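You operate a simulated robot arm through the tools that you are given. There is no shell and no other tool.

You are at the controls of a simulated robot arm. One attempt, no reset.

JOB
Dose 5 ml of blue water, then 5 ml of yellow, into the vial from pocket A1.
Fine: put it back in the low white rack uncapped; leave the dial on yellow, the slide at LOAD and the other vials alone.

The check looks at the end state, three seconds after you hand in, the way a careful person would. Anything else that was tipped, shoved, dropped, spilled or broken makes it a failure.

ROBOT AND FRAMES
A 6-joint arm with a two-finger parallel gripper, fixed in place. Base frame: the origin is at the foot of the arm, x ahead of it, y to its left, z up; the work surface is at about z = 755. Readings come in mm, degrees, newtons and seconds.
With the tool pointing down near the work surface it reaches from about 220 to 640 mm from the base axis. Its first joint turns from -66.0 to 66.0 degrees. Payload 2.7 kg.
Tool frame: the origin (TCP) lies between the finger pads and is the grasp point; the fingertips stand 23 mm ahead of it; z points along the fingers, y is the line along which they close. The gripper opens to 94 mm. The fingers are 38 mm wide and 10 mm thick; the gripper's body (54 by 96 mm) begins 39 mm behind the TCP.
Orientation is that of the tool frame in the base frame, as a unit quaternion [x, y, z, w]. With the fingers straight down and closing along the base's y, the tool's x points along the base's -x, its y along +y and its z along -z.

CONTROLS
- The arm moves only by the tool play_rows. Its argument "commands" is a list of rows, each a list of 7 numbers: the turn, a rotation vector about the tool's x, y, z in degrees, then the shift along the tool's x, y, z in mm, then the closure, from 0 (fully open) to 1 (shut). In form: [[rx, ry, rz, dx, dy, dz, jaw], ...]. A call has 1 to 20 rows; each row shifts and turns the commanded pose from where the row before left it, along the tool's axes as they then stand. Each row takes 0.2 s and may step no farther than 50 mm and 8.6 degrees from the row before; otherwise, or with a gripper value out of range, the whole call is refused. Where a pose cannot be reached the arm comes as near as it can. A force on the tool above 80 N (or 10 N above the force at the start of the call, whichever is more), or a blocked arm, ends the call early, and 0.2 s more pass. Each finger travels about 45 mm/s and halts on what it meets, pressing with about 29 N; the grip force reading is that of the motor and also rises with nothing between the fingers. The clock runs only during rows and for 0.2 s after the last one: add rows that do not move to give the fingers time. The reply holds the time, the measured pose of the TCP, the force on the tool along the base axes, the opening and the grip force, in the units named above and with some noise, with the torque about the TCP (base axes, N m) and any sound that the robot's microphone picked up.
- Cameras (640 x 400 px; columns grow to the right, rows downward): "scene" is fixed at [63.7, -413.2, 1423.1]; the picture's right is [0.92, -0.39, 0.00], its down [-0.15, -0.36, -0.92] and it looks along [0.36, 0.85, -0.39] (base axes); focal length 340 px, centre (320, 200). "wrist" rides on the gripper at [86, 16, -75] in the tool frame; the picture's right is [-0.18, 0.98, 0.00], its down [-0.58, -0.11, -0.81] and it looks along [-0.79, -0.15, 0.59] (tool axes); focal length 243 px, centre (320, 200). There is no depth. A picture from a camera that has moved, and an enlarged one, comes with that camera's place and axes in the base frame and with its lens. The place of the scene camera against the robot may be out by one fixed shift of up to 12 mm in any direction.
- get_image(camera): a new picture of that camera. It takes no simulated time.
- close_up(camera, box): a new picture of the part [left, top, right, bottom] of that camera's present view, enlarged. It takes no simulated time.
- close_job(): hands the job in; it is judged then, once.

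Nothing tells you positions but the pictures and the camera data. Unless the task says otherwise, let go and move clear before handing in.

The tools are called after "Request:" by a JSON object that holds its "name" and its "arguments". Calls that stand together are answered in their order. play_rows: Moves the arm, as the interface text tells. Its arguments: {"type":"object","properties":{"commands":{"type":"array","items":{"type":"array","items":{"type":"number"}}}},"required":["commands"]} The other tools are called the same way: get_image (camera) takes a picture; close_up (camera, box) takes an enlarged picture of a part of a camera's view; close_job () hands the job in.

At the start:

```text
t: 0.0
tcp_pos: [290.3, 313.4, 1201.7]
orientation: [-0.001, 1.0, 0.001, 0.0]
contact_force: [-0.4, 0.3, 0.0]
torque: [0.02, -0.03, 0.0]
gripper_width: 94.1
gripper_force: 0.1
```

scene: 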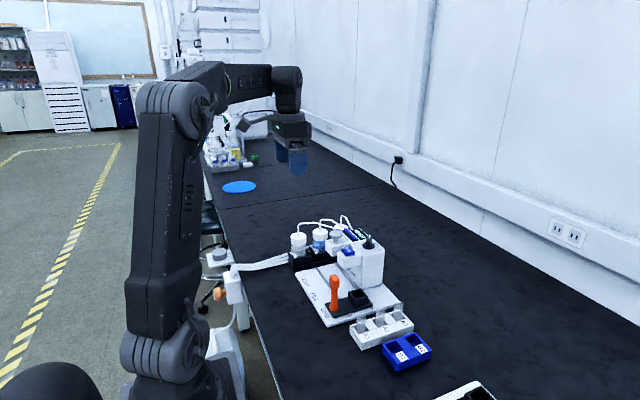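
wrist: 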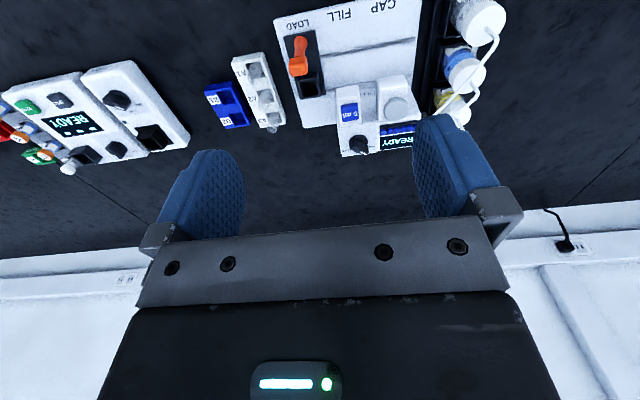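

I see a dosing station with a slide (orange handle), a dial, a blue button, a low white rack and a blue rack beside it. First I will enlarge the views to locate everything.

Request:
{"name": "close_up", "arguments": {"camera": "scene", "box": [270, 210, 450, 380]}}

Request:
{"name": "close_up", "arguments": {"camera": "wrist", "box": [190, 0, 510, 180]}}

Request:
{"name": "close_up", "arguments": {"camera": "wrist", "box": [0, 40, 200, 190]}}

Request:
{"name": "close_up", "arguments": {"camera": "scene", "box": [330, 290, 450, 380]}}

Request:
{"name": "close_up", "arguments": {"camera": "scene", "box": [280, 210, 400, 300]}}

```text
2.35 times, centred on (360, 295) of scene
camera zoom: at [63.7, -413.2, 1423.1], right [0.92, -0.39, 0.0], down [-0.15, -0.36, -0.92], along [0.36, 0.85, -0.39], focal length 800 px, centre (226, -24)
```

zoom: 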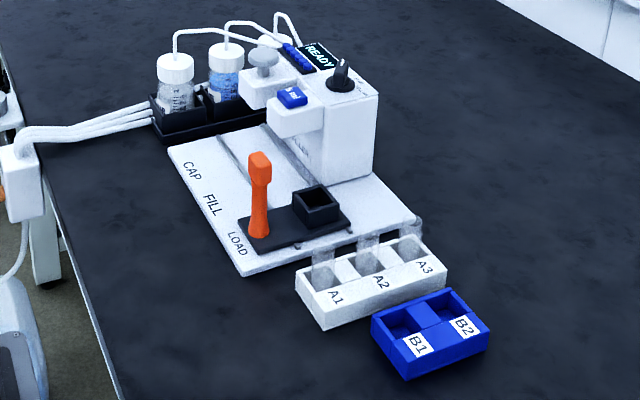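

```text
2.00 times, centred on (350, 90) of wrist
camera zoom: at [204.3, 329.1, 1276.6], right [0.18, 0.98, 0.0], down [0.58, -0.11, 0.81], along [0.79, -0.15, -0.59], focal length 485 px, centre (260, 420)
```

zoom: 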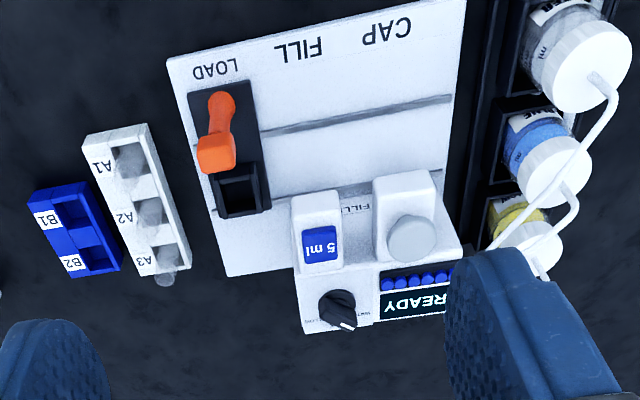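

```text
2.67 times, centred on (100, 115) of wrist
camera zoom: at [204.3, 329.1, 1276.6], right [0.18, 0.98, 0.0], down [0.58, -0.11, 0.81], along [0.79, -0.15, -0.59], focal length 647 px, centre (907, 427)
```

zoom: 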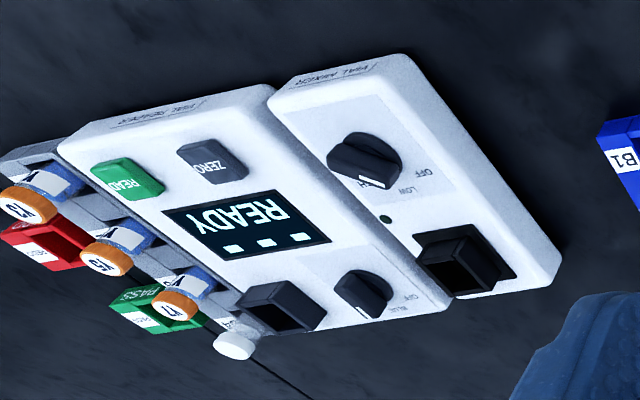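

```text
4.44 times, centred on (390, 335) of scene
camera zoom: at [63.7, -413.2, 1423.1], right [0.92, -0.39, 0.0], down [-0.15, -0.36, -0.92], along [0.36, 0.85, -0.39], focal length 1510 px, centre (9, -400)
```

zoom: 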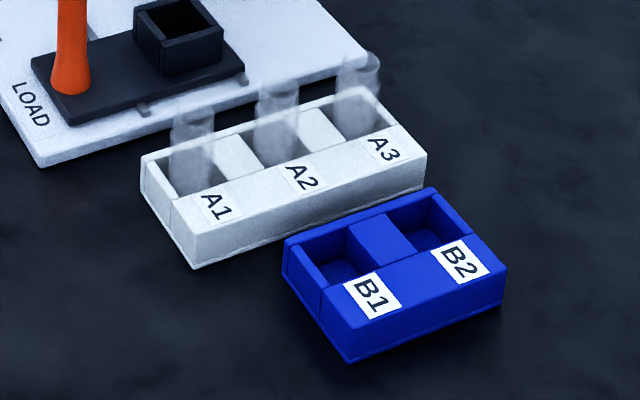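

```text
4.44 times, centred on (340, 255) of scene
camera zoom: at [63.7, -413.2, 1423.1], right [0.92, -0.39, 0.0], down [-0.15, -0.36, -0.92], along [0.36, 0.85, -0.39], focal length 1510 px, centre (231, -44)
```

zoom: 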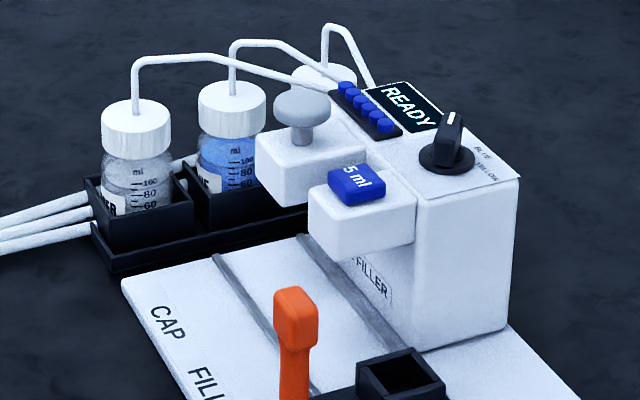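

The platform with LOAD/FILL/CAP sits around x 350–500, y 200–400, and the white rack is to its right near y 165. I will bring the arm lower for a closer look with the wrist camera.

Request:
{"name": "play_rows", "arguments": {"commands": [[0, 0, 0, 8, -16, 36, 0], [0, 0, 0, 8, -16, 36, 0], [0, 0, 0, 8, -16, 36, 0], [0, 0, 0, 8, -16, 36, 0], [0, 0, 0, 8, -16, 36, 0], [0, 0, 0, 0, 0, 0, 0]]}}

Request:
{"name": "get_image", "arguments": {"camera": "wrist"}}

```text
t: 1.4
tcp_pos: [250.1, 233.3, 1021.0]
orientation: [-0.001, 1.0, 0.0, 0.0]
contact_force: [-0.7, 0.1, 0.3]
torque: [-0.02, 0.0, 0.01]
gripper_width: 94.0
gripper_force: 0.0
```

```text
taken
camera wrist: at [163.4, 249.2, 1095.8], right [0.18, 0.98, 0.0], down [0.58, -0.11, 0.81], along [0.79, -0.15, -0.59], focal length 243 px, centre (320, 200)
```

wrist: 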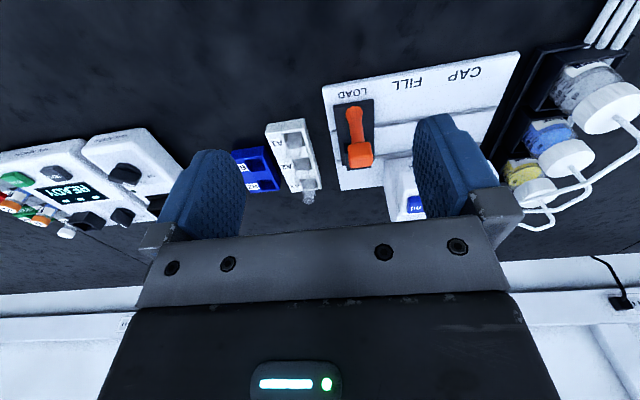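

The view is closer now; I will enlarge the rack and the station parts separately.

Request:
{"name": "close_up", "arguments": {"camera": "wrist", "box": [230, 100, 390, 220]}}

Request:
{"name": "close_up", "arguments": {"camera": "wrist", "box": [310, 30, 550, 200]}}

```text
3.33 times, centred on (310, 160) of wrist
camera zoom: at [163.4, 249.2, 1095.8], right [0.18, 0.98, 0.0], down [0.58, -0.11, 0.81], along [0.79, -0.15, -0.59], focal length 809 px, centre (353, 333)
```

zoom: 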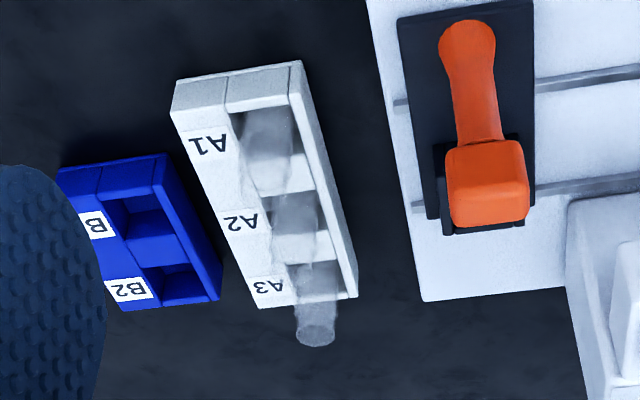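

```text
2.35 times, centred on (430, 115) of wrist
camera zoom: at [163.4, 249.2, 1095.8], right [0.18, 0.98, 0.0], down [0.58, -0.11, 0.81], along [0.79, -0.15, -0.59], focal length 571 px, centre (61, 400)
```

zoom: 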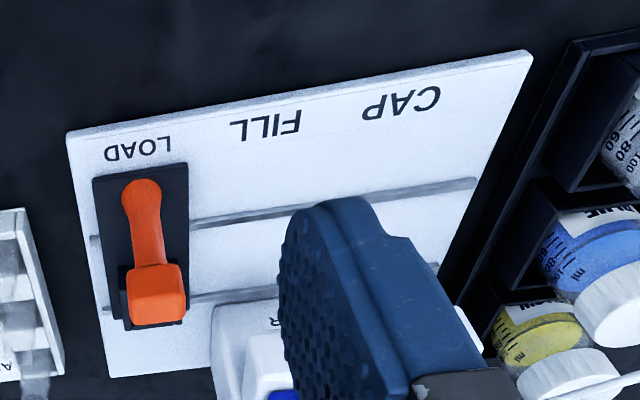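

I estimate LOAD, FILL and CAP at y ≈ 258, 335 and 412, with the nest line at x ≈ 460 and the dial near (538, 346). I will move above the filler to see the dial labels, button and display.

Request:
{"name": "play_rows", "arguments": {"commands": [[0, 0, 0, -25, 15, 0, 0], [0, 0, 0, -25, 15, 0, 0], [0, 0, 0, -25, 15, 0, 0], [0, 0, 0, -25, 15, 0, 0], [0, 0, 0, -25, 15, 0, 0], [0, 0, 0, -15, 15, 0, 0], [0, 0, 0, 0, 0, 0, 0]]}}

Request:
{"name": "get_image", "arguments": {"camera": "wrist"}}

Request:
{"name": "close_up", "arguments": {"camera": "wrist", "box": [230, 60, 430, 220]}}

```text
t: 3.0
tcp_pos: [390.4, 323.0, 1022.7]
orientation: [-0.001, 1.0, 0.001, 0.0]
contact_force: [0.2, -0.6, -0.8]
torque: [0.01, -0.01, -0.01]
gripper_width: 93.9
gripper_force: 0.0
```

```text
taken
camera wrist: at [304.7, 339.3, 1097.1], right [0.18, 0.98, 0.0], down [0.58, -0.11, 0.81], along [0.79, -0.15, -0.59], focal length 243 px, centre (320, 200)
```

wrist: 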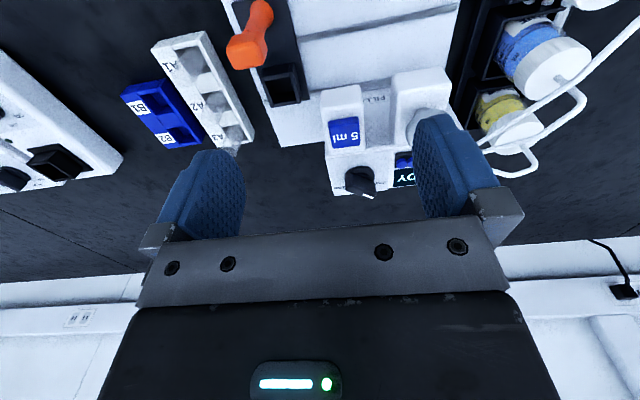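

```text
2.50 times, centred on (330, 140) of wrist
camera zoom: at [304.7, 339.3, 1097.1], right [0.18, 0.98, 0.0], down [0.58, -0.11, 0.81], along [0.79, -0.15, -0.59], focal length 606 px, centre (295, 350)
```

zoom: 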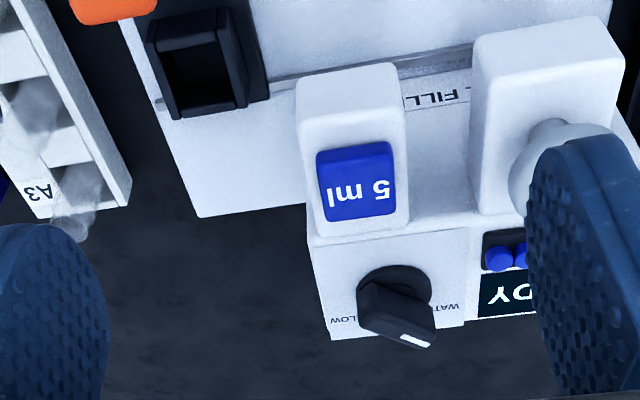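

Request:
{"name": "close_up", "arguments": {"camera": "wrist", "box": [320, 140, 410, 205]}}

Request:
{"name": "close_up", "arguments": {"camera": "scene", "box": [340, 222, 390, 255]}}

```text
6.15 times, centred on (365, 172) of wrist
camera zoom: at [304.7, 339.3, 1097.1], right [0.18, 0.98, 0.0], down [0.58, -0.11, 0.81], along [0.79, -0.15, -0.59], focal length 1493 px, centre (43, 369)
```

zoom: 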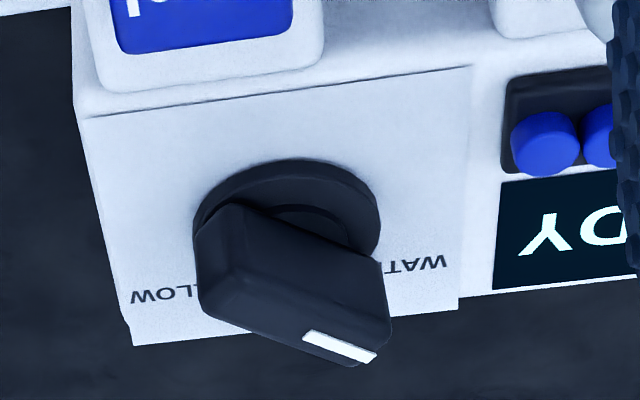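

```text
12.12 times, centred on (365, 238) of scene
camera zoom: at [63.7, -413.2, 1423.1], right [0.92, -0.39, 0.0], down [-0.15, -0.36, -0.92], along [0.36, 0.85, -0.39], focal length 4119 px, centre (-226, -267)
```

zoom: 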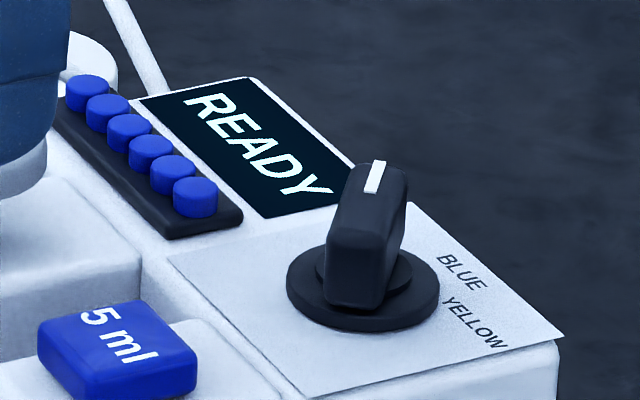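

The dial is a bar knob at about (526, 346), pointing at WATER (+45°), with BLUE straight ahead (+x) and YELLOW at −45°. Next I will hover above the A1 pocket to locate the vial accurately.

Request:
{"name": "play_rows", "arguments": {"commands": [[0, 0, 0, -2, -30, 10, 0], [0, 0, 0, -2, -30, 10, 0], [0, 0, 0, -2, -30, 10, 0], [0, 0, 0, -2, -30, 10, 0], [0, 0, 0, 0, -33, 10, 0], [0, 0, 0, 0, 0, 0, 0]]}}

Request:
{"name": "get_image", "arguments": {"camera": "wrist"}}

Request:
{"name": "close_up", "arguments": {"camera": "wrist", "box": [230, 0, 430, 150]}}

Request:
{"name": "close_up", "arguments": {"camera": "scene", "box": [310, 270, 430, 350]}}

```text
t: 4.4
tcp_pos: [399.2, 171.3, 971.9]
orientation: [-0.002, 1.0, 0.001, 0.0]
contact_force: [0.2, 0.0, 0.2]
torque: [0.03, -0.01, -0.01]
gripper_width: 93.9
gripper_force: 0.2
```

```text
taken
camera wrist: at [311.9, 187.0, 1046.6], right [0.18, 0.98, 0.0], down [0.58, -0.11, 0.81], along [0.79, -0.15, -0.59], focal length 243 px, centre (320, 200)
```

wrist: 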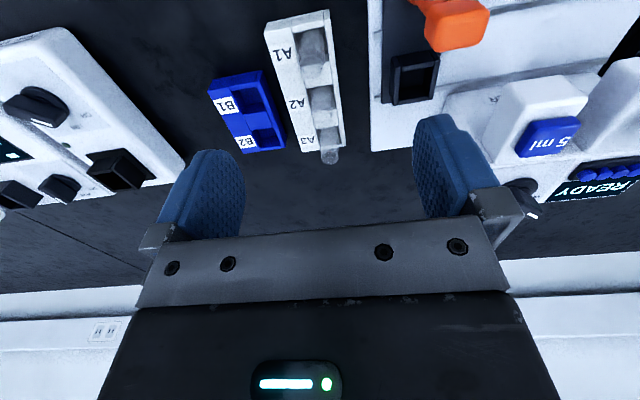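

```text
2.67 times, centred on (330, 75) of wrist
camera zoom: at [311.9, 187.0, 1046.6], right [0.18, 0.98, 0.0], down [0.58, -0.11, 0.81], along [0.79, -0.15, -0.59], focal length 647 px, centre (293, 533)
```

zoom: 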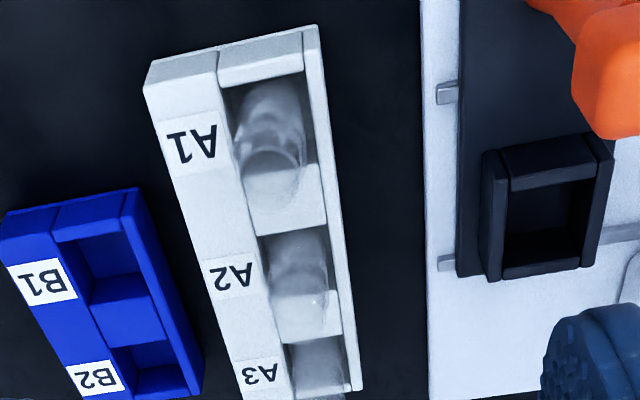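

```text
5.00 times, centred on (370, 310) of scene
camera zoom: at [63.7, -413.2, 1423.1], right [0.92, -0.39, 0.0], down [-0.15, -0.36, -0.92], along [0.36, 0.85, -0.39], focal length 1699 px, centre (70, -350)
```

zoom: 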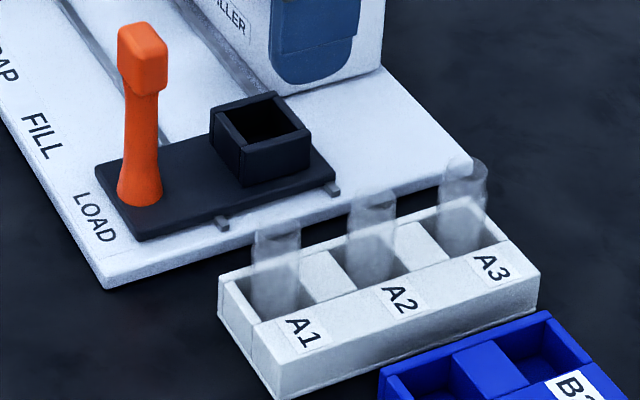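

Request:
{"name": "close_up", "arguments": {"camera": "wrist", "box": [280, 10, 360, 90]}}

Request:
{"name": "close_up", "arguments": {"camera": "scene", "box": [345, 295, 415, 345]}}

```text
5.00 times, centred on (320, 50) of wrist
camera zoom: at [311.9, 187.0, 1046.6], right [0.18, 0.98, 0.0], down [0.58, -0.11, 0.81], along [0.79, -0.15, -0.59], focal length 1213 px, centre (320, 950)
```

zoom: 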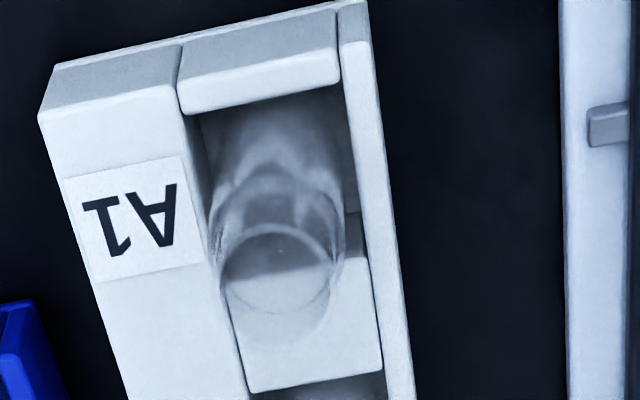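

```text
8.00 times, centred on (380, 320) of scene
camera zoom: at [63.7, -413.2, 1423.1], right [0.92, -0.39, 0.0], down [-0.15, -0.36, -0.92], along [0.36, 0.85, -0.39], focal length 2719 px, centre (-160, -760)
```

zoom: 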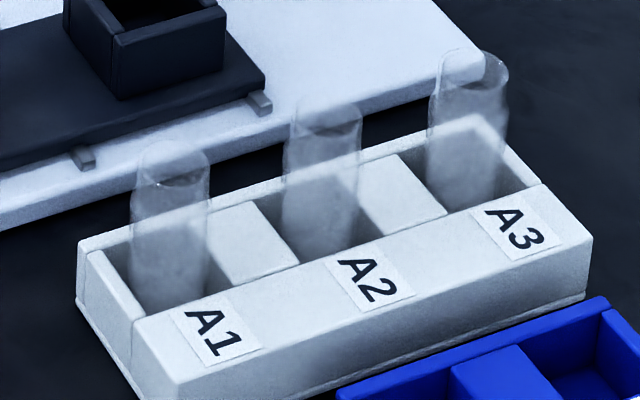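

The vial A1 looks like a plain open tube, about 24 mm across, at roughly (417, 159.5), standing ~30 mm out of a rack that is aligned with the base axes. I will next hover above the nest on the slide to locate it.

Request:
{"name": "play_rows", "arguments": {"commands": [[0, 0, 0, -16, 22, 5, 0.3], [0, 0, 0, -16, 22, 5, 0.3], [0, 0, 0, -16, 22, 5, 0.3], [0, 0, 0, -15, 23, 5, 0.3], [0, 0, 0, 0, 0, 0, 0.3]]}}

Request:
{"name": "get_image", "arguments": {"camera": "wrist"}}

Request:
{"name": "close_up", "arguments": {"camera": "wrist", "box": [250, 0, 410, 120]}}

```text
t: 5.6
tcp_pos: [462.1, 260.3, 951.3]
orientation: [-0.001, 1.0, 0.001, 0.001]
contact_force: [0.0, -0.1, 0.0]
torque: [-0.01, 0.0, 0.0]
gripper_width: 66.1
gripper_force: 0.1
```

```text
taken
camera wrist: at [375.3, 276.5, 1025.7], right [0.18, 0.98, 0.0], down [0.58, -0.11, 0.81], along [0.79, -0.15, -0.59], focal length 243 px, centre (320, 200)
```

wrist: 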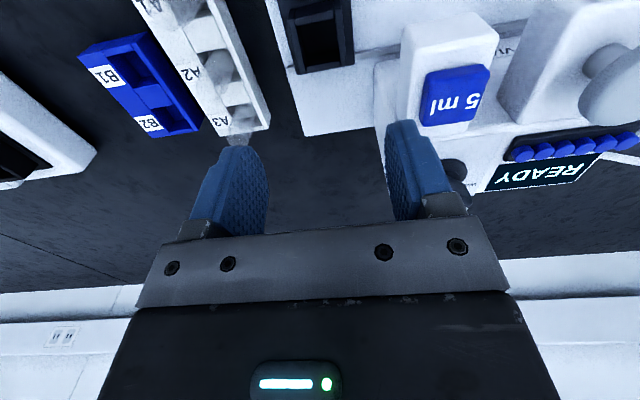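

```text
3.33 times, centred on (330, 60) of wrist
camera zoom: at [375.3, 276.5, 1025.7], right [0.18, 0.98, 0.0], down [0.58, -0.11, 0.81], along [0.79, -0.15, -0.59], focal length 809 px, centre (287, 667)
```

zoom: 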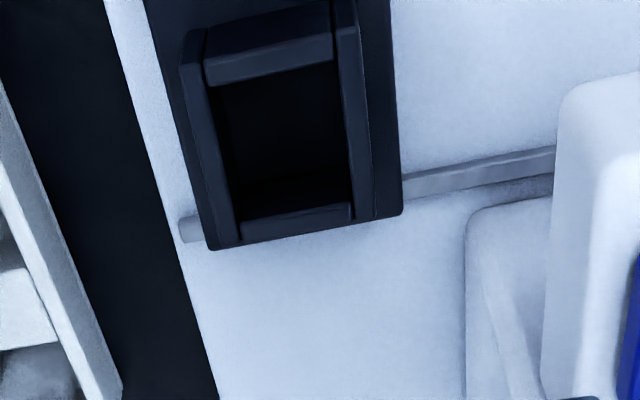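

The nest opening is about 30×30 mm, centred near (460, 260) with its top at z ≈ 800; vial tops in the rack seem to be around z ≈ 820 with the rack top at z ≈ 778. I will now move over A1 and check the alignment before descending.

Request:
{"name": "play_rows", "arguments": {"commands": [[0, 0, 0, 11, -25, 0, 0.3], [0, 0, 0, 11, -25, 0, 0.3], [0, 0, 0, 11, -25, 0, 0.3], [0, 0, 0, 12, -25, 0, 0.3], [0, 0, 0, 0, 0, 25, 0.3], [0, 0, 0, 0, 0, 25, 0.3], [0, 0, 0, 0, 0, 20, 0.3], [0, 0, 0, 0, 0, 0, 0.3]]}}

Request:
{"name": "get_image", "arguments": {"camera": "wrist"}}

Request:
{"name": "close_up", "arguments": {"camera": "wrist", "box": [250, 40, 390, 145]}}

Request:
{"name": "close_up", "arguments": {"camera": "scene", "box": [320, 260, 440, 350]}}

```text
t: 7.4
tcp_pos: [418.3, 159.7, 881.6]
orientation: [0.0, 1.0, 0.0, -0.001]
contact_force: [0.0, 0.1, 0.3]
torque: [-0.02, 0.03, 0.02]
gripper_width: 65.3
gripper_force: 0.1
```

```text
taken
camera wrist: at [330.8, 175.9, 956.2], right [0.18, 0.98, 0.0], down [0.58, -0.11, 0.81], along [0.79, -0.15, -0.59], focal length 243 px, centre (320, 200)
```

wrist: 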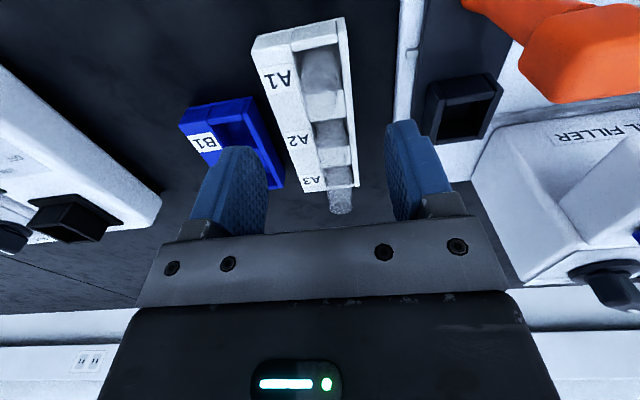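

```text
3.81 times, centred on (320, 92) of wrist
camera zoom: at [330.8, 175.9, 956.2], right [0.18, 0.98, 0.0], down [0.58, -0.11, 0.81], along [0.79, -0.15, -0.59], focal length 924 px, centre (320, 610)
```

zoom: 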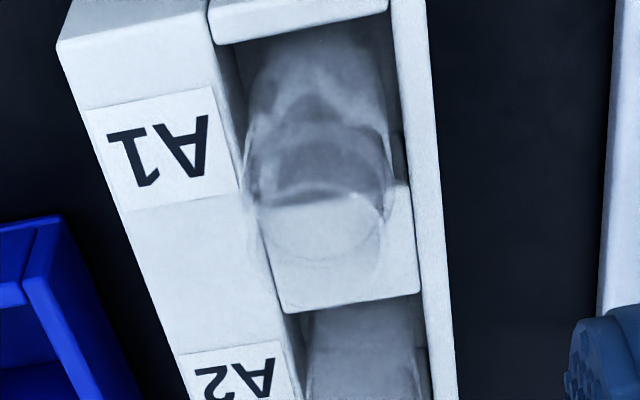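

```text
4.44 times, centred on (380, 305) of scene
camera zoom: at [63.7, -413.2, 1423.1], right [0.92, -0.39, 0.0], down [-0.15, -0.36, -0.92], along [0.36, 0.85, -0.39], focal length 1510 px, centre (53, -267)
```

zoom: 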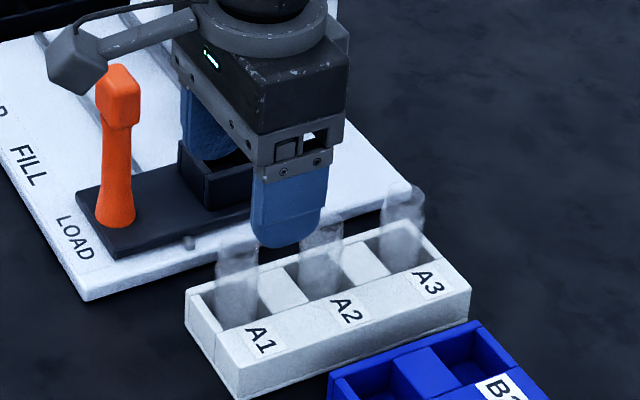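

The wrist camera is a physical body that could brush the orange handle at the nest, so I will turn the gripper 90° so the camera rides on the −y side, and re-check A1 from that side.

Request:
{"name": "play_rows", "arguments": {"commands": [[0, 0, -8.5, 0, 0, 0, 0.3], [0, 0, -8.5, 0, 0, 0, 0.3], [0, 0, -8.5, 0, 0, 0, 0.3], [0, 0, -8.5, 0, 0, 0, 0.3], [0, 0, -8.5, 0, 0, 0, 0.3], [0, 0, -8.5, 0, 0, 0, 0.3], [0, 0, -8.5, 0, 0, 0, 0.3], [0, 0, -8.5, 0, 0, 0, 0.3], [0, 0, -8.5, 0, 0, 0, 0.3], [0, 0, -8.5, 0, 0, 0, 0.3], [0, 0, -5, 0, 0, 0, 0.3], [0, 0, 0, 0, 0, 0, 0.3]]}}

Request:
{"name": "get_image", "arguments": {"camera": "wrist"}}

Request:
{"name": "close_up", "arguments": {"camera": "wrist", "box": [250, 30, 390, 135]}}

Request:
{"name": "get_image", "arguments": {"camera": "scene"}}

```text
t: 10.0
tcp_pos: [416.1, 160.1, 881.0]
orientation: [0.708, -0.706, 0.0, -0.001]
contact_force: [-0.6, -0.1, -0.6]
torque: [-0.03, 0.0, 0.0]
gripper_width: 65.4
gripper_force: 0.0
```

```text
taken
camera wrist: at [401.0, 73.1, 955.9], right [-0.98, 0.18, 0.0], down [0.11, 0.58, 0.81], along [0.15, 0.79, -0.59], focal length 243 px, centre (320, 200)
```

wrist: 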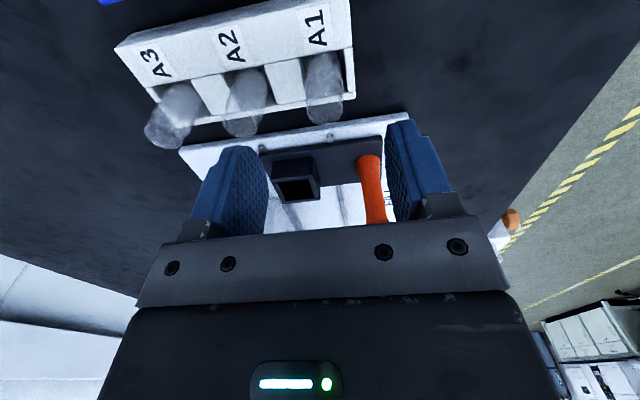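

```text
3.81 times, centred on (320, 82) of wrist
camera zoom: at [401.0, 73.1, 955.9], right [-0.98, 0.18, 0.0], down [0.11, 0.58, 0.81], along [0.15, 0.79, -0.59], focal length 924 px, centre (320, 648)
```

zoom: 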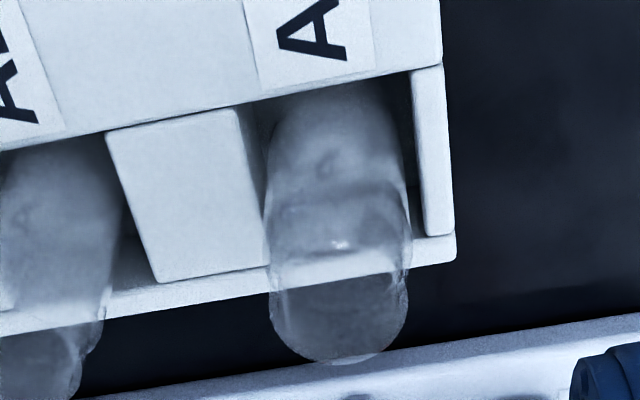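

```text
taken
```

scene: 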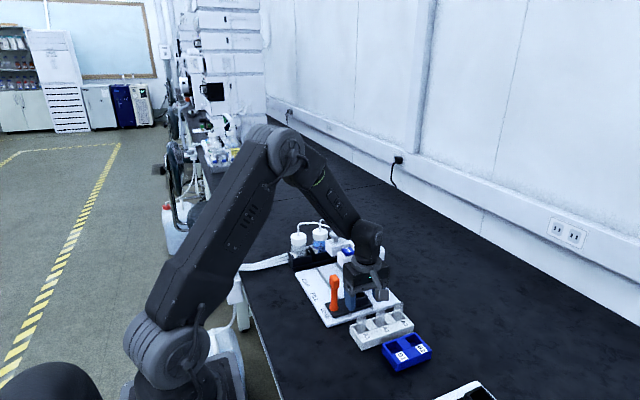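

The vial axis is at about (413, 160.3), top at z ≈ 822, and the neighbour A2 is near x ≈ 465, so I will narrow the opening to about 42 mm before descending around A1.

Request:
{"name": "play_rows", "arguments": {"commands": [[0, 0, 0, -0.2, 3.2, 0, 0.55], [0, 0, 0, 0, 0, 0, 0.55], [0, 0, 0, 0, 0, 0, 0.55], [0, 0, 0, 0, 0, 12, 0.55], [0, 0, 0, 0, 0, 12, 0.55], [0, 0, 0, 0, 0, 0, 0.55]]}}

Request:
{"name": "close_up", "arguments": {"camera": "wrist", "box": [230, 40, 410, 200]}}

Request:
{"name": "close_up", "arguments": {"camera": "scene", "box": [320, 260, 440, 350]}}

```text
t: 11.4
tcp_pos: [414.3, 160.3, 857.3]
orientation: [0.708, -0.706, -0.001, -0.001]
contact_force: [0.3, 0.0, 0.7]
torque: [0.01, 0.01, -0.04]
gripper_width: 42.2
gripper_force: 0.0
```

```text
2.50 times, centred on (320, 120) of wrist
camera zoom: at [397.9, 73.6, 931.8], right [-0.98, 0.18, 0.0], down [0.11, 0.58, 0.81], along [0.15, 0.79, -0.59], focal length 606 px, centre (320, 400)
```

zoom: 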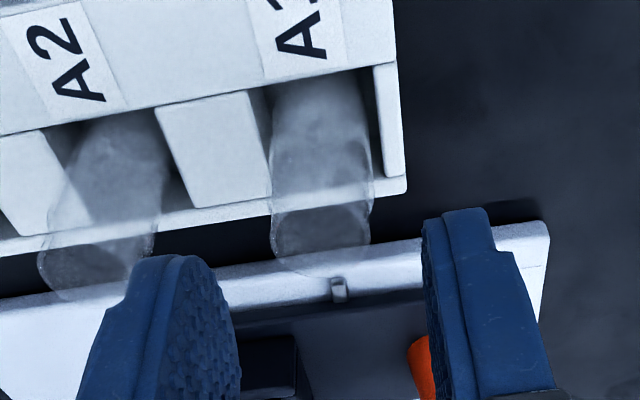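

```text
4.44 times, centred on (380, 305) of scene
camera zoom: at [63.7, -413.2, 1423.1], right [0.92, -0.39, 0.0], down [-0.15, -0.36, -0.92], along [0.36, 0.85, -0.39], focal length 1510 px, centre (53, -267)
```

zoom: 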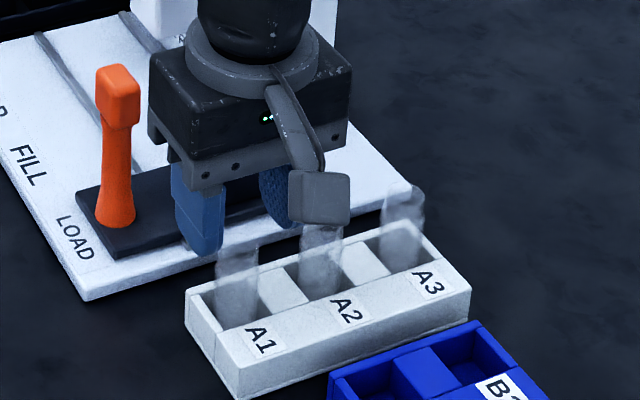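

The vial is centred between the fingers (image column 321). I will descend to z ≈ 812 and close on it.

Request:
{"name": "play_rows", "arguments": {"commands": [[0, 0, 0, 0, 0, 12, 0.55], [0, 0, 0, 0, 0, 12, 0.55], [0, 0, 0, 0, 0, 12, 0.55], [0, 0, 0, 0, 0, 9, 0.55], [0, 0, 0, 0, 0, 0, 0.55]]}}

Request:
{"name": "get_image", "arguments": {"camera": "wrist"}}

Request:
{"name": "close_up", "arguments": {"camera": "scene", "box": [320, 260, 440, 350]}}

```text
t: 12.6
tcp_pos: [413.4, 159.2, 812.3]
orientation: [0.708, -0.706, -0.001, 0.0]
contact_force: [0.3, 0.2, -0.9]
torque: [0.02, 0.02, 0.01]
gripper_width: 42.1
gripper_force: 0.1
```

```text
taken
camera wrist: at [397.7, 73.7, 886.8], right [-0.98, 0.18, 0.0], down [0.11, 0.58, 0.81], along [0.15, 0.79, -0.59], focal length 243 px, centre (320, 200)
```

wrist: 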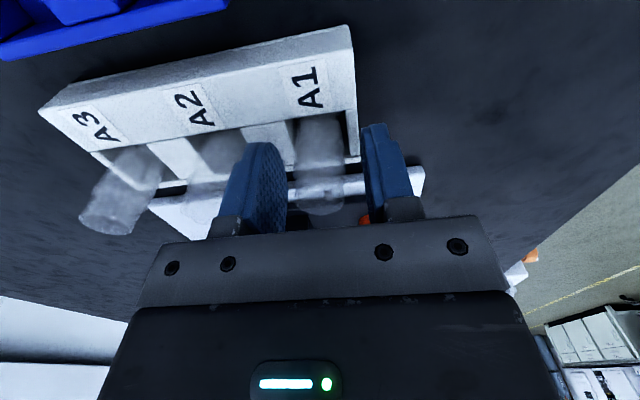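

```text
4.44 times, centred on (380, 305) of scene
camera zoom: at [63.7, -413.2, 1423.1], right [0.92, -0.39, 0.0], down [-0.15, -0.36, -0.92], along [0.36, 0.85, -0.39], focal length 1510 px, centre (53, -267)
```

zoom: 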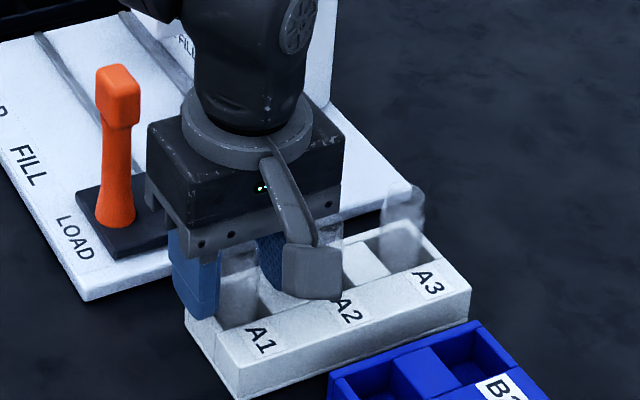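

Request:
{"name": "play_rows", "arguments": {"commands": [[0, 0, 0, 0, 0, 0, 0.65], [0, 0, 0, 0, 0, 0, 0.72], [0, 0, 0, 0, 0, 0, 0.8], [0, 0, 0, 0, 0, 0, 0.9], [0, 0, 0, 0, 0, 0, 0.9], [0, 0, 0, 0, 0, 0, 0.9]]}}

Request:
{"name": "get_image", "arguments": {"camera": "wrist"}}

```text
t: 14.0
tcp_pos: [414.1, 159.3, 812.0]
orientation: [0.708, -0.707, 0.0, -0.001]
contact_force: [-0.7, -0.2, -0.4]
torque: [0.0, 0.03, 0.02]
gripper_width: 24.2
gripper_force: 29.1
```

```text
taken
camera wrist: at [397.6, 73.7, 886.9], right [-0.98, 0.18, 0.0], down [0.11, 0.58, 0.81], along [0.15, 0.79, -0.59], focal length 243 px, centre (320, 200)
```

wrist: 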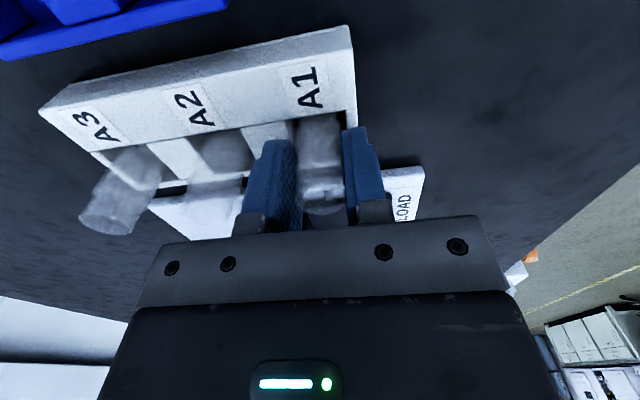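

The grip holds at 24.2 mm with 29 N. I will lift the vial straight up and check it.

Request:
{"name": "play_rows", "arguments": {"commands": [[0, 0, 0, 0, 0, -8, 0.9], [0, 0, 0, 0, 0, -15, 0.9], [0, 0, 0, 0, 0, -20, 0.9], [0, 0, 0, 0, 0, -20, 0.9], [0, 0, 0, 0, 0, -20, 0.9], [0, 0, 0, 0, 0, -10, 0.9], [0, 0, 0, 0, 0, 0, 0.9]]}}

Request:
{"name": "close_up", "arguments": {"camera": "scene", "box": [300, 220, 440, 350]}}

Request:
{"name": "get_image", "arguments": {"camera": "wrist"}}

```text
t: 15.6
tcp_pos: [413.0, 160.5, 905.9]
orientation: [0.708, -0.706, -0.001, -0.001]
contact_force: [0.5, -0.1, 0.1]
torque: [-0.03, 0.01, -0.02]
gripper_width: 24.4
gripper_force: 28.3
```

```text
3.08 times, centred on (370, 285) of scene
camera zoom: at [63.7, -413.2, 1423.1], right [0.92, -0.39, 0.0], down [-0.15, -0.36, -0.92], along [0.36, 0.85, -0.39], focal length 1046 px, centre (166, -62)
```

zoom: 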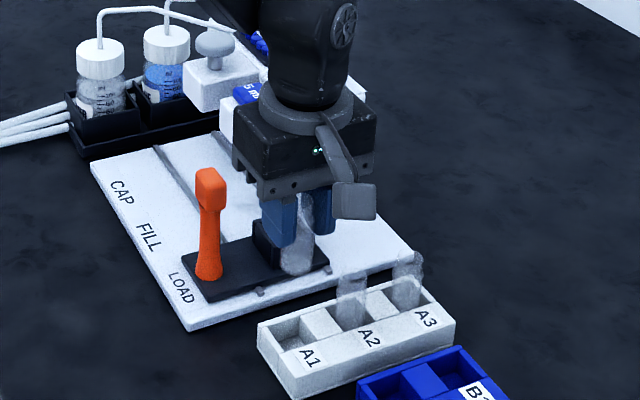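

```text
taken
camera wrist: at [397.2, 73.7, 980.5], right [-0.98, 0.18, 0.0], down [0.11, 0.58, 0.81], along [0.15, 0.79, -0.59], focal length 243 px, centre (320, 200)
```

wrist: 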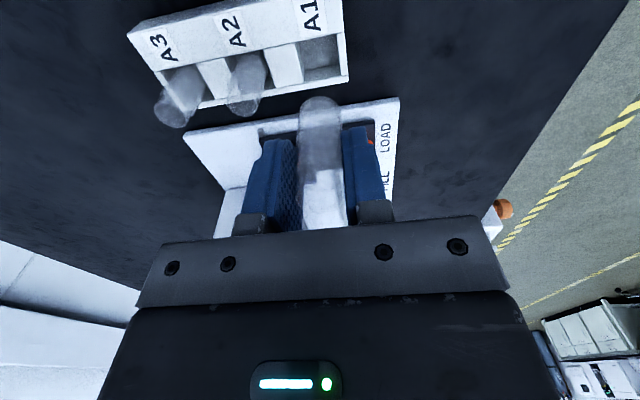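

The vial is held cleanly and A1 is empty. Now I carry it over the nest at (460, 260), staying at z ≈ 905.

Request:
{"name": "play_rows", "arguments": {"commands": [[0, 0, 0, -10, -5, 0, 0.9], [0, 0, 0, -18, -8, 0, 0.9], [0, 0, 0, -22, -10, 0, 0.9], [0, 0, 0, -22, -10, 0, 0.9], [0, 0, 0, -18, -8.3, 0, 0.9], [0, 0, 0, -10, -5, 0, 0.9], [0, 0, 0, 0, 0, 0, 0.9]]}}

Request:
{"name": "get_image", "arguments": {"camera": "wrist"}}

Request:
{"name": "close_up", "arguments": {"camera": "wrist", "box": [260, 20, 400, 140]}}

Request:
{"name": "close_up", "arguments": {"camera": "scene", "box": [300, 220, 440, 350]}}

```text
t: 17.2
tcp_pos: [459.7, 259.1, 905.0]
orientation: [0.708, -0.707, 0.0, -0.001]
contact_force: [-0.8, -0.5, -0.2]
torque: [0.0, 0.0, -0.02]
gripper_width: 24.2
gripper_force: 29.0
```

```text
taken
camera wrist: at [443.9, 173.9, 979.9], right [-0.98, 0.18, 0.0], down [0.11, 0.58, 0.81], along [0.15, 0.79, -0.59], focal length 243 px, centre (320, 200)
```

wrist: 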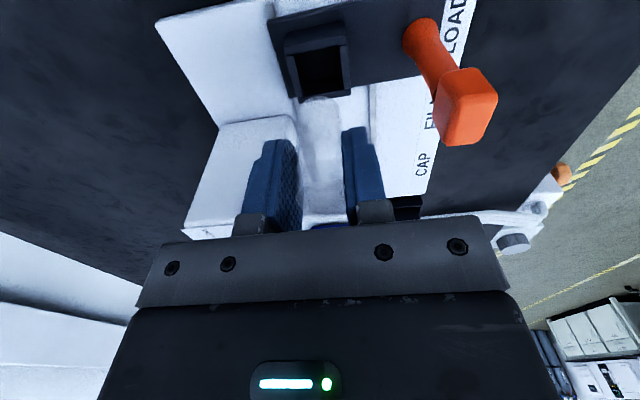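

```text
3.33 times, centred on (330, 80) of wrist
camera zoom: at [443.9, 173.9, 979.9], right [-0.98, 0.18, 0.0], down [0.11, 0.58, 0.81], along [0.15, 0.79, -0.59], focal length 809 px, centre (287, 600)
```

zoom: 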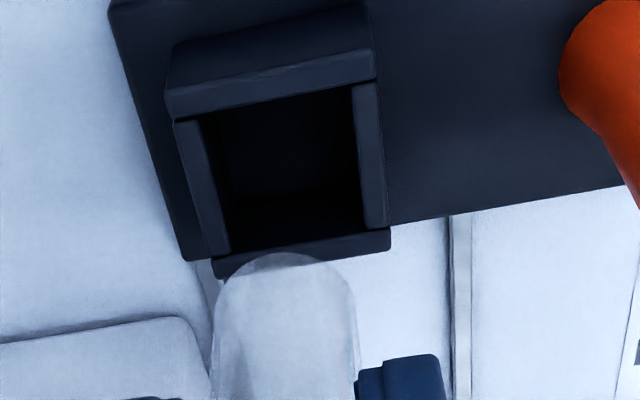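

```text
3.08 times, centred on (370, 285) of scene
camera zoom: at [63.7, -413.2, 1423.1], right [0.92, -0.39, 0.0], down [-0.15, -0.36, -0.92], along [0.36, 0.85, -0.39], focal length 1046 px, centre (166, -62)
```

zoom: 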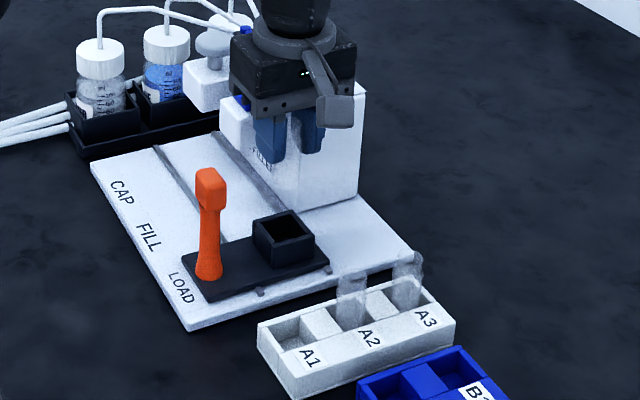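

The nest opening is directly below the vial (same image column, computed centre (459.8, 259.9)). I will lower until the vial bottom is just inside the nest, then go in small steps.

Request:
{"name": "play_rows", "arguments": {"commands": [[0, 0, 0, 0, 0, 12, 0.9], [0, 0, 0, 0, 0, 12, 0.9], [0, 0, 0, 0, 0, 12, 0.9], [0, 0, 0, 0, 0, 8, 0.9], [0, 0, 0, 0, 0, 8, 0.9], [0, 0, 0, 0, 0, 6, 0.9], [0, 0, 0, 0, 0, 0, 0.9]]}}

Request:
{"name": "get_image", "arguments": {"camera": "wrist"}}

Request:
{"name": "close_up", "arguments": {"camera": "scene", "box": [310, 230, 400, 320]}}

```text
t: 18.8
tcp_pos: [460.0, 260.7, 847.8]
orientation: [0.708, -0.707, 0.0, 0.0]
contact_force: [-1.0, 0.7, 0.6]
torque: [0.02, 0.05, -0.06]
gripper_width: 24.4
gripper_force: 28.7
```

```text
taken
camera wrist: at [444.2, 173.8, 922.2], right [-0.98, 0.18, 0.0], down [0.11, 0.58, 0.81], along [0.15, 0.79, -0.59], focal length 243 px, centre (320, 200)
```

wrist: 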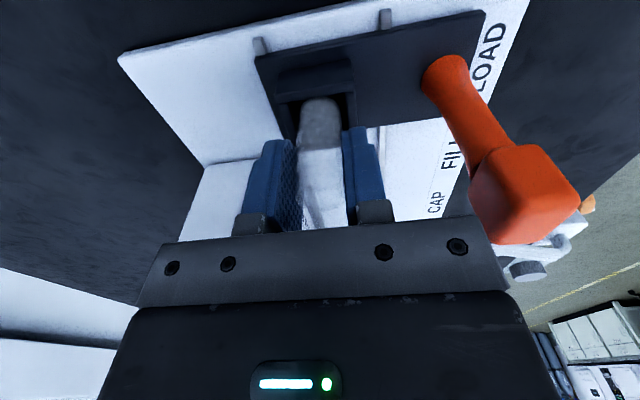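

```text
4.44 times, centred on (355, 275) of scene
camera zoom: at [63.7, -413.2, 1423.1], right [0.92, -0.39, 0.0], down [-0.15, -0.36, -0.92], along [0.36, 0.85, -0.39], focal length 1510 px, centre (164, -133)
```

zoom: 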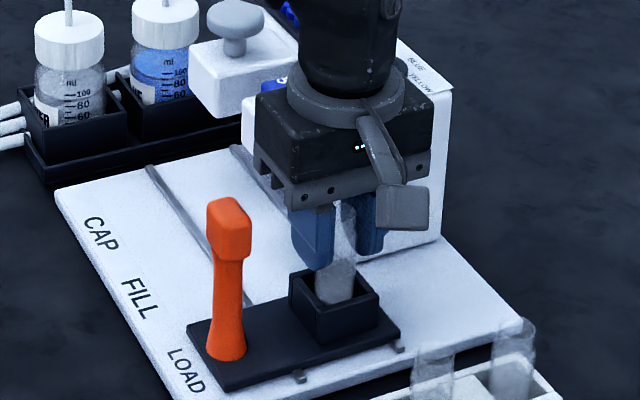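

Request:
{"name": "play_rows", "arguments": {"commands": [[0, 0, 0, 0, 0, 4, 0.9], [0, 0, 0, 0, 0, 4, 0.9], [0, 0, 0, 0, 0, 3, 0.9], [0, 0, 0, 0, 0, 2, 0.9], [0, 0, 0, 0, 0, 0, 0.9]]}}

Request:
{"name": "get_image", "arguments": {"camera": "wrist"}}

```text
t: 20.0
tcp_pos: [460.3, 259.1, 833.8]
orientation: [0.707, -0.707, -0.001, -0.001]
contact_force: [0.2, 0.0, -0.3]
torque: [0.02, -0.02, 0.01]
gripper_width: 23.1
gripper_force: 29.0
```

```text
taken
camera wrist: at [444.1, 173.6, 909.5], right [-0.98, 0.18, 0.0], down [0.11, 0.58, 0.81], along [0.15, 0.79, -0.59], focal length 243 px, centre (320, 200)
```

wrist: 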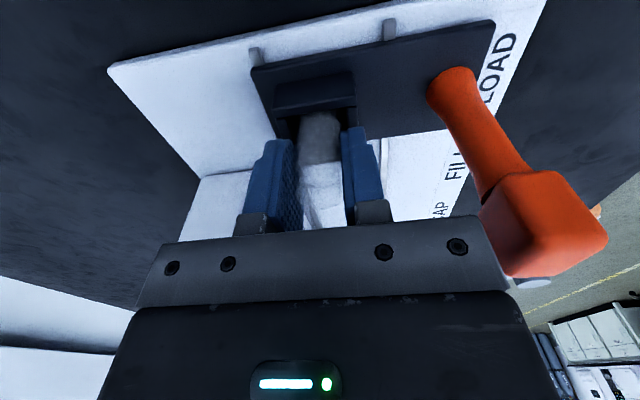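

Request:
{"name": "play_rows", "arguments": {"commands": [[0, 0, 0, 0, 0, 1, 0.9], [0, 0, 0, 0, 0, 1, 0.9], [0, 0, 0, 0, 0, 1, 0.9], [0, 0, 0, 0, 0, 0, 0.9]]}}

Request:
{"name": "close_up", "arguments": {"camera": "wrist", "box": [240, 50, 400, 170]}}

```text
t: 21.0
tcp_pos: [460.6, 259.5, 832.1]
orientation: [0.708, -0.706, -0.001, -0.002]
contact_force: [-2.3, -0.1, 12.4]
torque: [0.01, 0.18, 0.01]
gripper_width: 23.0
gripper_force: 29.3
```

```text
3.33 times, centred on (320, 110) of wrist
camera zoom: at [444.3, 174.0, 907.0], right [-0.98, 0.18, 0.0], down [0.11, 0.58, 0.81], along [0.15, 0.79, -0.59], focal length 809 px, centre (320, 500)
```

zoom: 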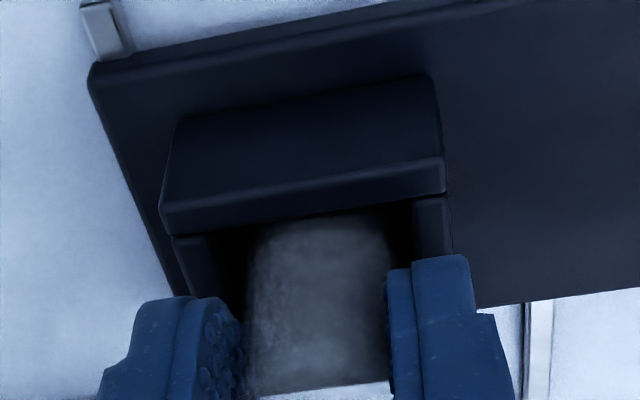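

There is a 12 N upward contact at TCP z ≈ 832, so the vial stands on the nest floor. I will back off slightly, open to about 42 mm and retreat upward.

Request:
{"name": "play_rows", "arguments": {"commands": [[0, 0, 0, 0, 0, -0.7, 0.9], [0, 0, 0, 0, 0, 0, 0.72], [0, 0, 0, 0, 0, 0, 0.65], [0, 0, 0, 0, 0, 0, 0.55], [0, 0, 0, 0, 0, 0, 0.5], [0, 0, 0, 0, 0, 0, 0.5]]}}

Request:
{"name": "get_image", "arguments": {"camera": "wrist"}}

Request:
{"name": "close_up", "arguments": {"camera": "scene", "box": [310, 230, 400, 320]}}

```text
t: 22.4
tcp_pos: [460.2, 259.5, 832.0]
orientation: [0.708, -0.706, -0.001, 0.0]
contact_force: [0.3, 0.1, 0.0]
torque: [-0.02, 0.01, -0.01]
gripper_width: 47.1
gripper_force: 0.1
```

```text
taken
camera wrist: at [443.9, 173.6, 906.9], right [-0.98, 0.18, 0.0], down [0.11, 0.58, 0.81], along [0.15, 0.79, -0.59], focal length 243 px, centre (320, 200)
```

wrist: 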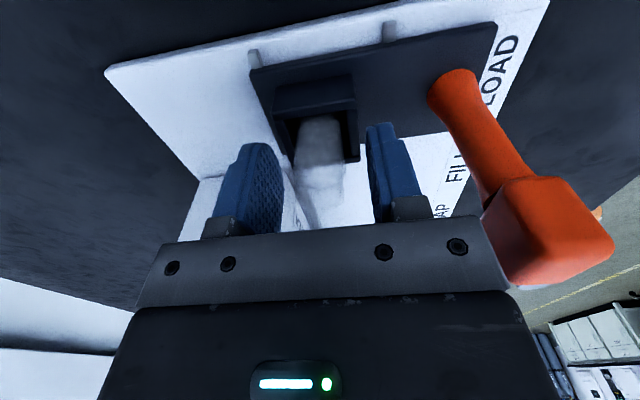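

```text
4.44 times, centred on (355, 275) of scene
camera zoom: at [63.7, -413.2, 1423.1], right [0.92, -0.39, 0.0], down [-0.15, -0.36, -0.92], along [0.36, 0.85, -0.39], focal length 1510 px, centre (164, -133)
```

zoom: 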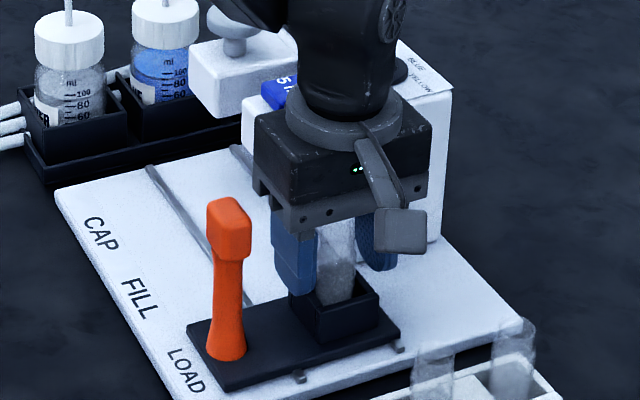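

The vial stands upright in the nest. I retreat straight up, then check it.

Request:
{"name": "play_rows", "arguments": {"commands": [[0, 0, 0, 0, 0, -10, 0.5], [0, 0, 0, 0, 0, -15, 0.5], [0, 0, 0, 0, 0, -20, 0.5], [0, 0, 0, 0, 0, -25, 0.5], [0, 0, 0, 0, 0, -30, 0.5], [0, 0, 0, 0, 0, -30, 0.5], [0, 0, 0, 0, 0, -20, 0.5], [0, 0, 0, 0, 0, 0, 0.5]]}}

Request:
{"name": "get_image", "arguments": {"camera": "wrist"}}

Request:
{"name": "close_up", "arguments": {"camera": "scene", "box": [310, 230, 400, 320]}}

```text
t: 24.2
tcp_pos: [459.6, 258.8, 982.4]
orientation: [0.708, -0.706, 0.0, -0.001]
contact_force: [0.3, 0.2, -0.8]
torque: [-0.03, 0.01, 0.0]
gripper_width: 47.1
gripper_force: 0.1
```

```text
taken
camera wrist: at [443.4, 173.0, 1056.8], right [-0.98, 0.18, 0.0], down [0.11, 0.58, 0.81], along [0.15, 0.79, -0.59], focal length 243 px, centre (320, 200)
```

wrist: 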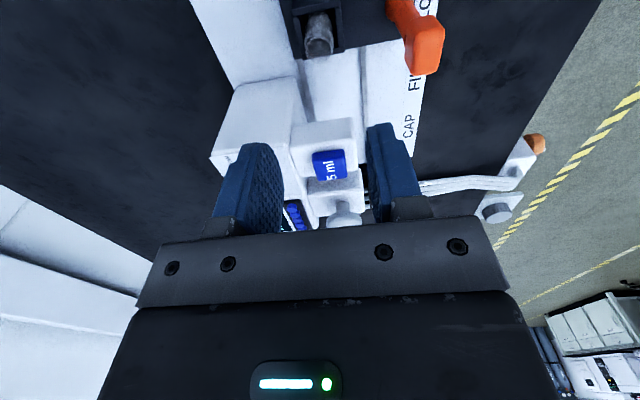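

```text
4.44 times, centred on (355, 275) of scene
camera zoom: at [63.7, -413.2, 1423.1], right [0.92, -0.39, 0.0], down [-0.15, -0.36, -0.92], along [0.36, 0.85, -0.39], focal length 1510 px, centre (164, -133)
```

zoom: 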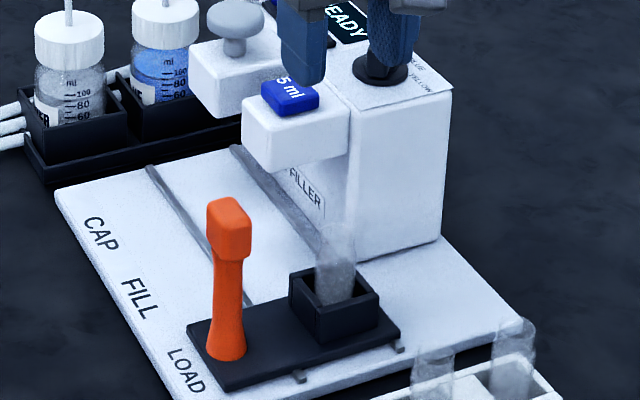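

The vial is upright in the nest. Next I will turn the gripper back to yaw 0 and hover over the orange handle to measure it.

Request:
{"name": "play_rows", "arguments": {"commands": [[0, 0, 8.5, 0, 0, 0, 0.3], [0, 0, 8.5, 0, 0, 0, 0.3], [0, 0, 8.5, 0, 0, 0, 0.3], [0, 0, 8.5, 0, 0, 0, 0.3], [0, 0, 8.5, 0, 0, 0, 0.3], [0, 0, 8.5, 0, 0, 0, 0.3], [0, 0, 8.5, 0, 0, 0, 0.3], [0, 0, 8.5, 0, 0, 0, 0.3], [0, 0, 8.5, 0, 0, 0, 0.3], [0, 0, 8.5, 0, 0, 0, 0.3], [0, 0, 5, 0, 0, 0, 0.3], [0, 0, 0, 26, 0, 0, 0.3], [0, 0, 0, 26, 0, 0, 0.3], [0, 0, 0, 26, 0, 0, 0.3], [0, 0, 0, 0, 0, 0, 0.3]]}}

Request:
{"name": "get_image", "arguments": {"camera": "wrist"}}

Request:
{"name": "close_up", "arguments": {"camera": "wrist", "box": [250, 40, 410, 160]}}

```text
t: 27.4
tcp_pos: [381.8, 259.8, 982.5]
orientation: [-0.001, 1.0, 0.001, 0.0]
contact_force: [0.0, -0.1, 0.6]
torque: [0.01, -0.01, -0.01]
gripper_width: 66.0
gripper_force: 0.0
```

```text
taken
camera wrist: at [294.8, 276.5, 1057.4], right [0.18, 0.98, 0.0], down [0.58, -0.11, 0.81], along [0.79, -0.15, -0.59], focal length 243 px, centre (320, 200)
```

wrist: 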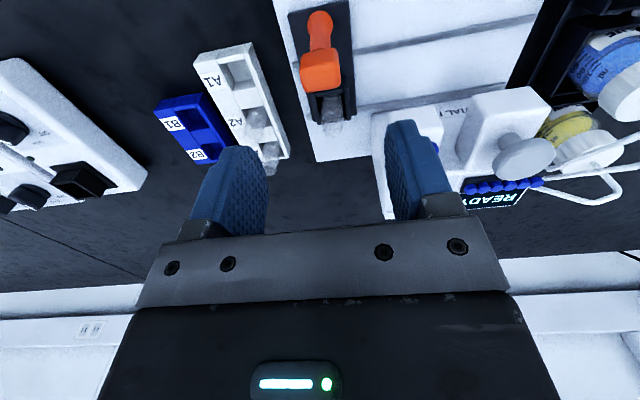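

```text
3.33 times, centred on (330, 100) of wrist
camera zoom: at [294.8, 276.5, 1057.4], right [0.18, 0.98, 0.0], down [0.58, -0.11, 0.81], along [0.79, -0.15, -0.59], focal length 809 px, centre (287, 533)
```

zoom: 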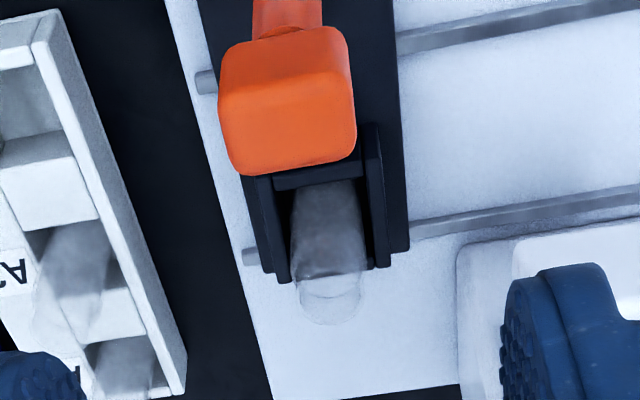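

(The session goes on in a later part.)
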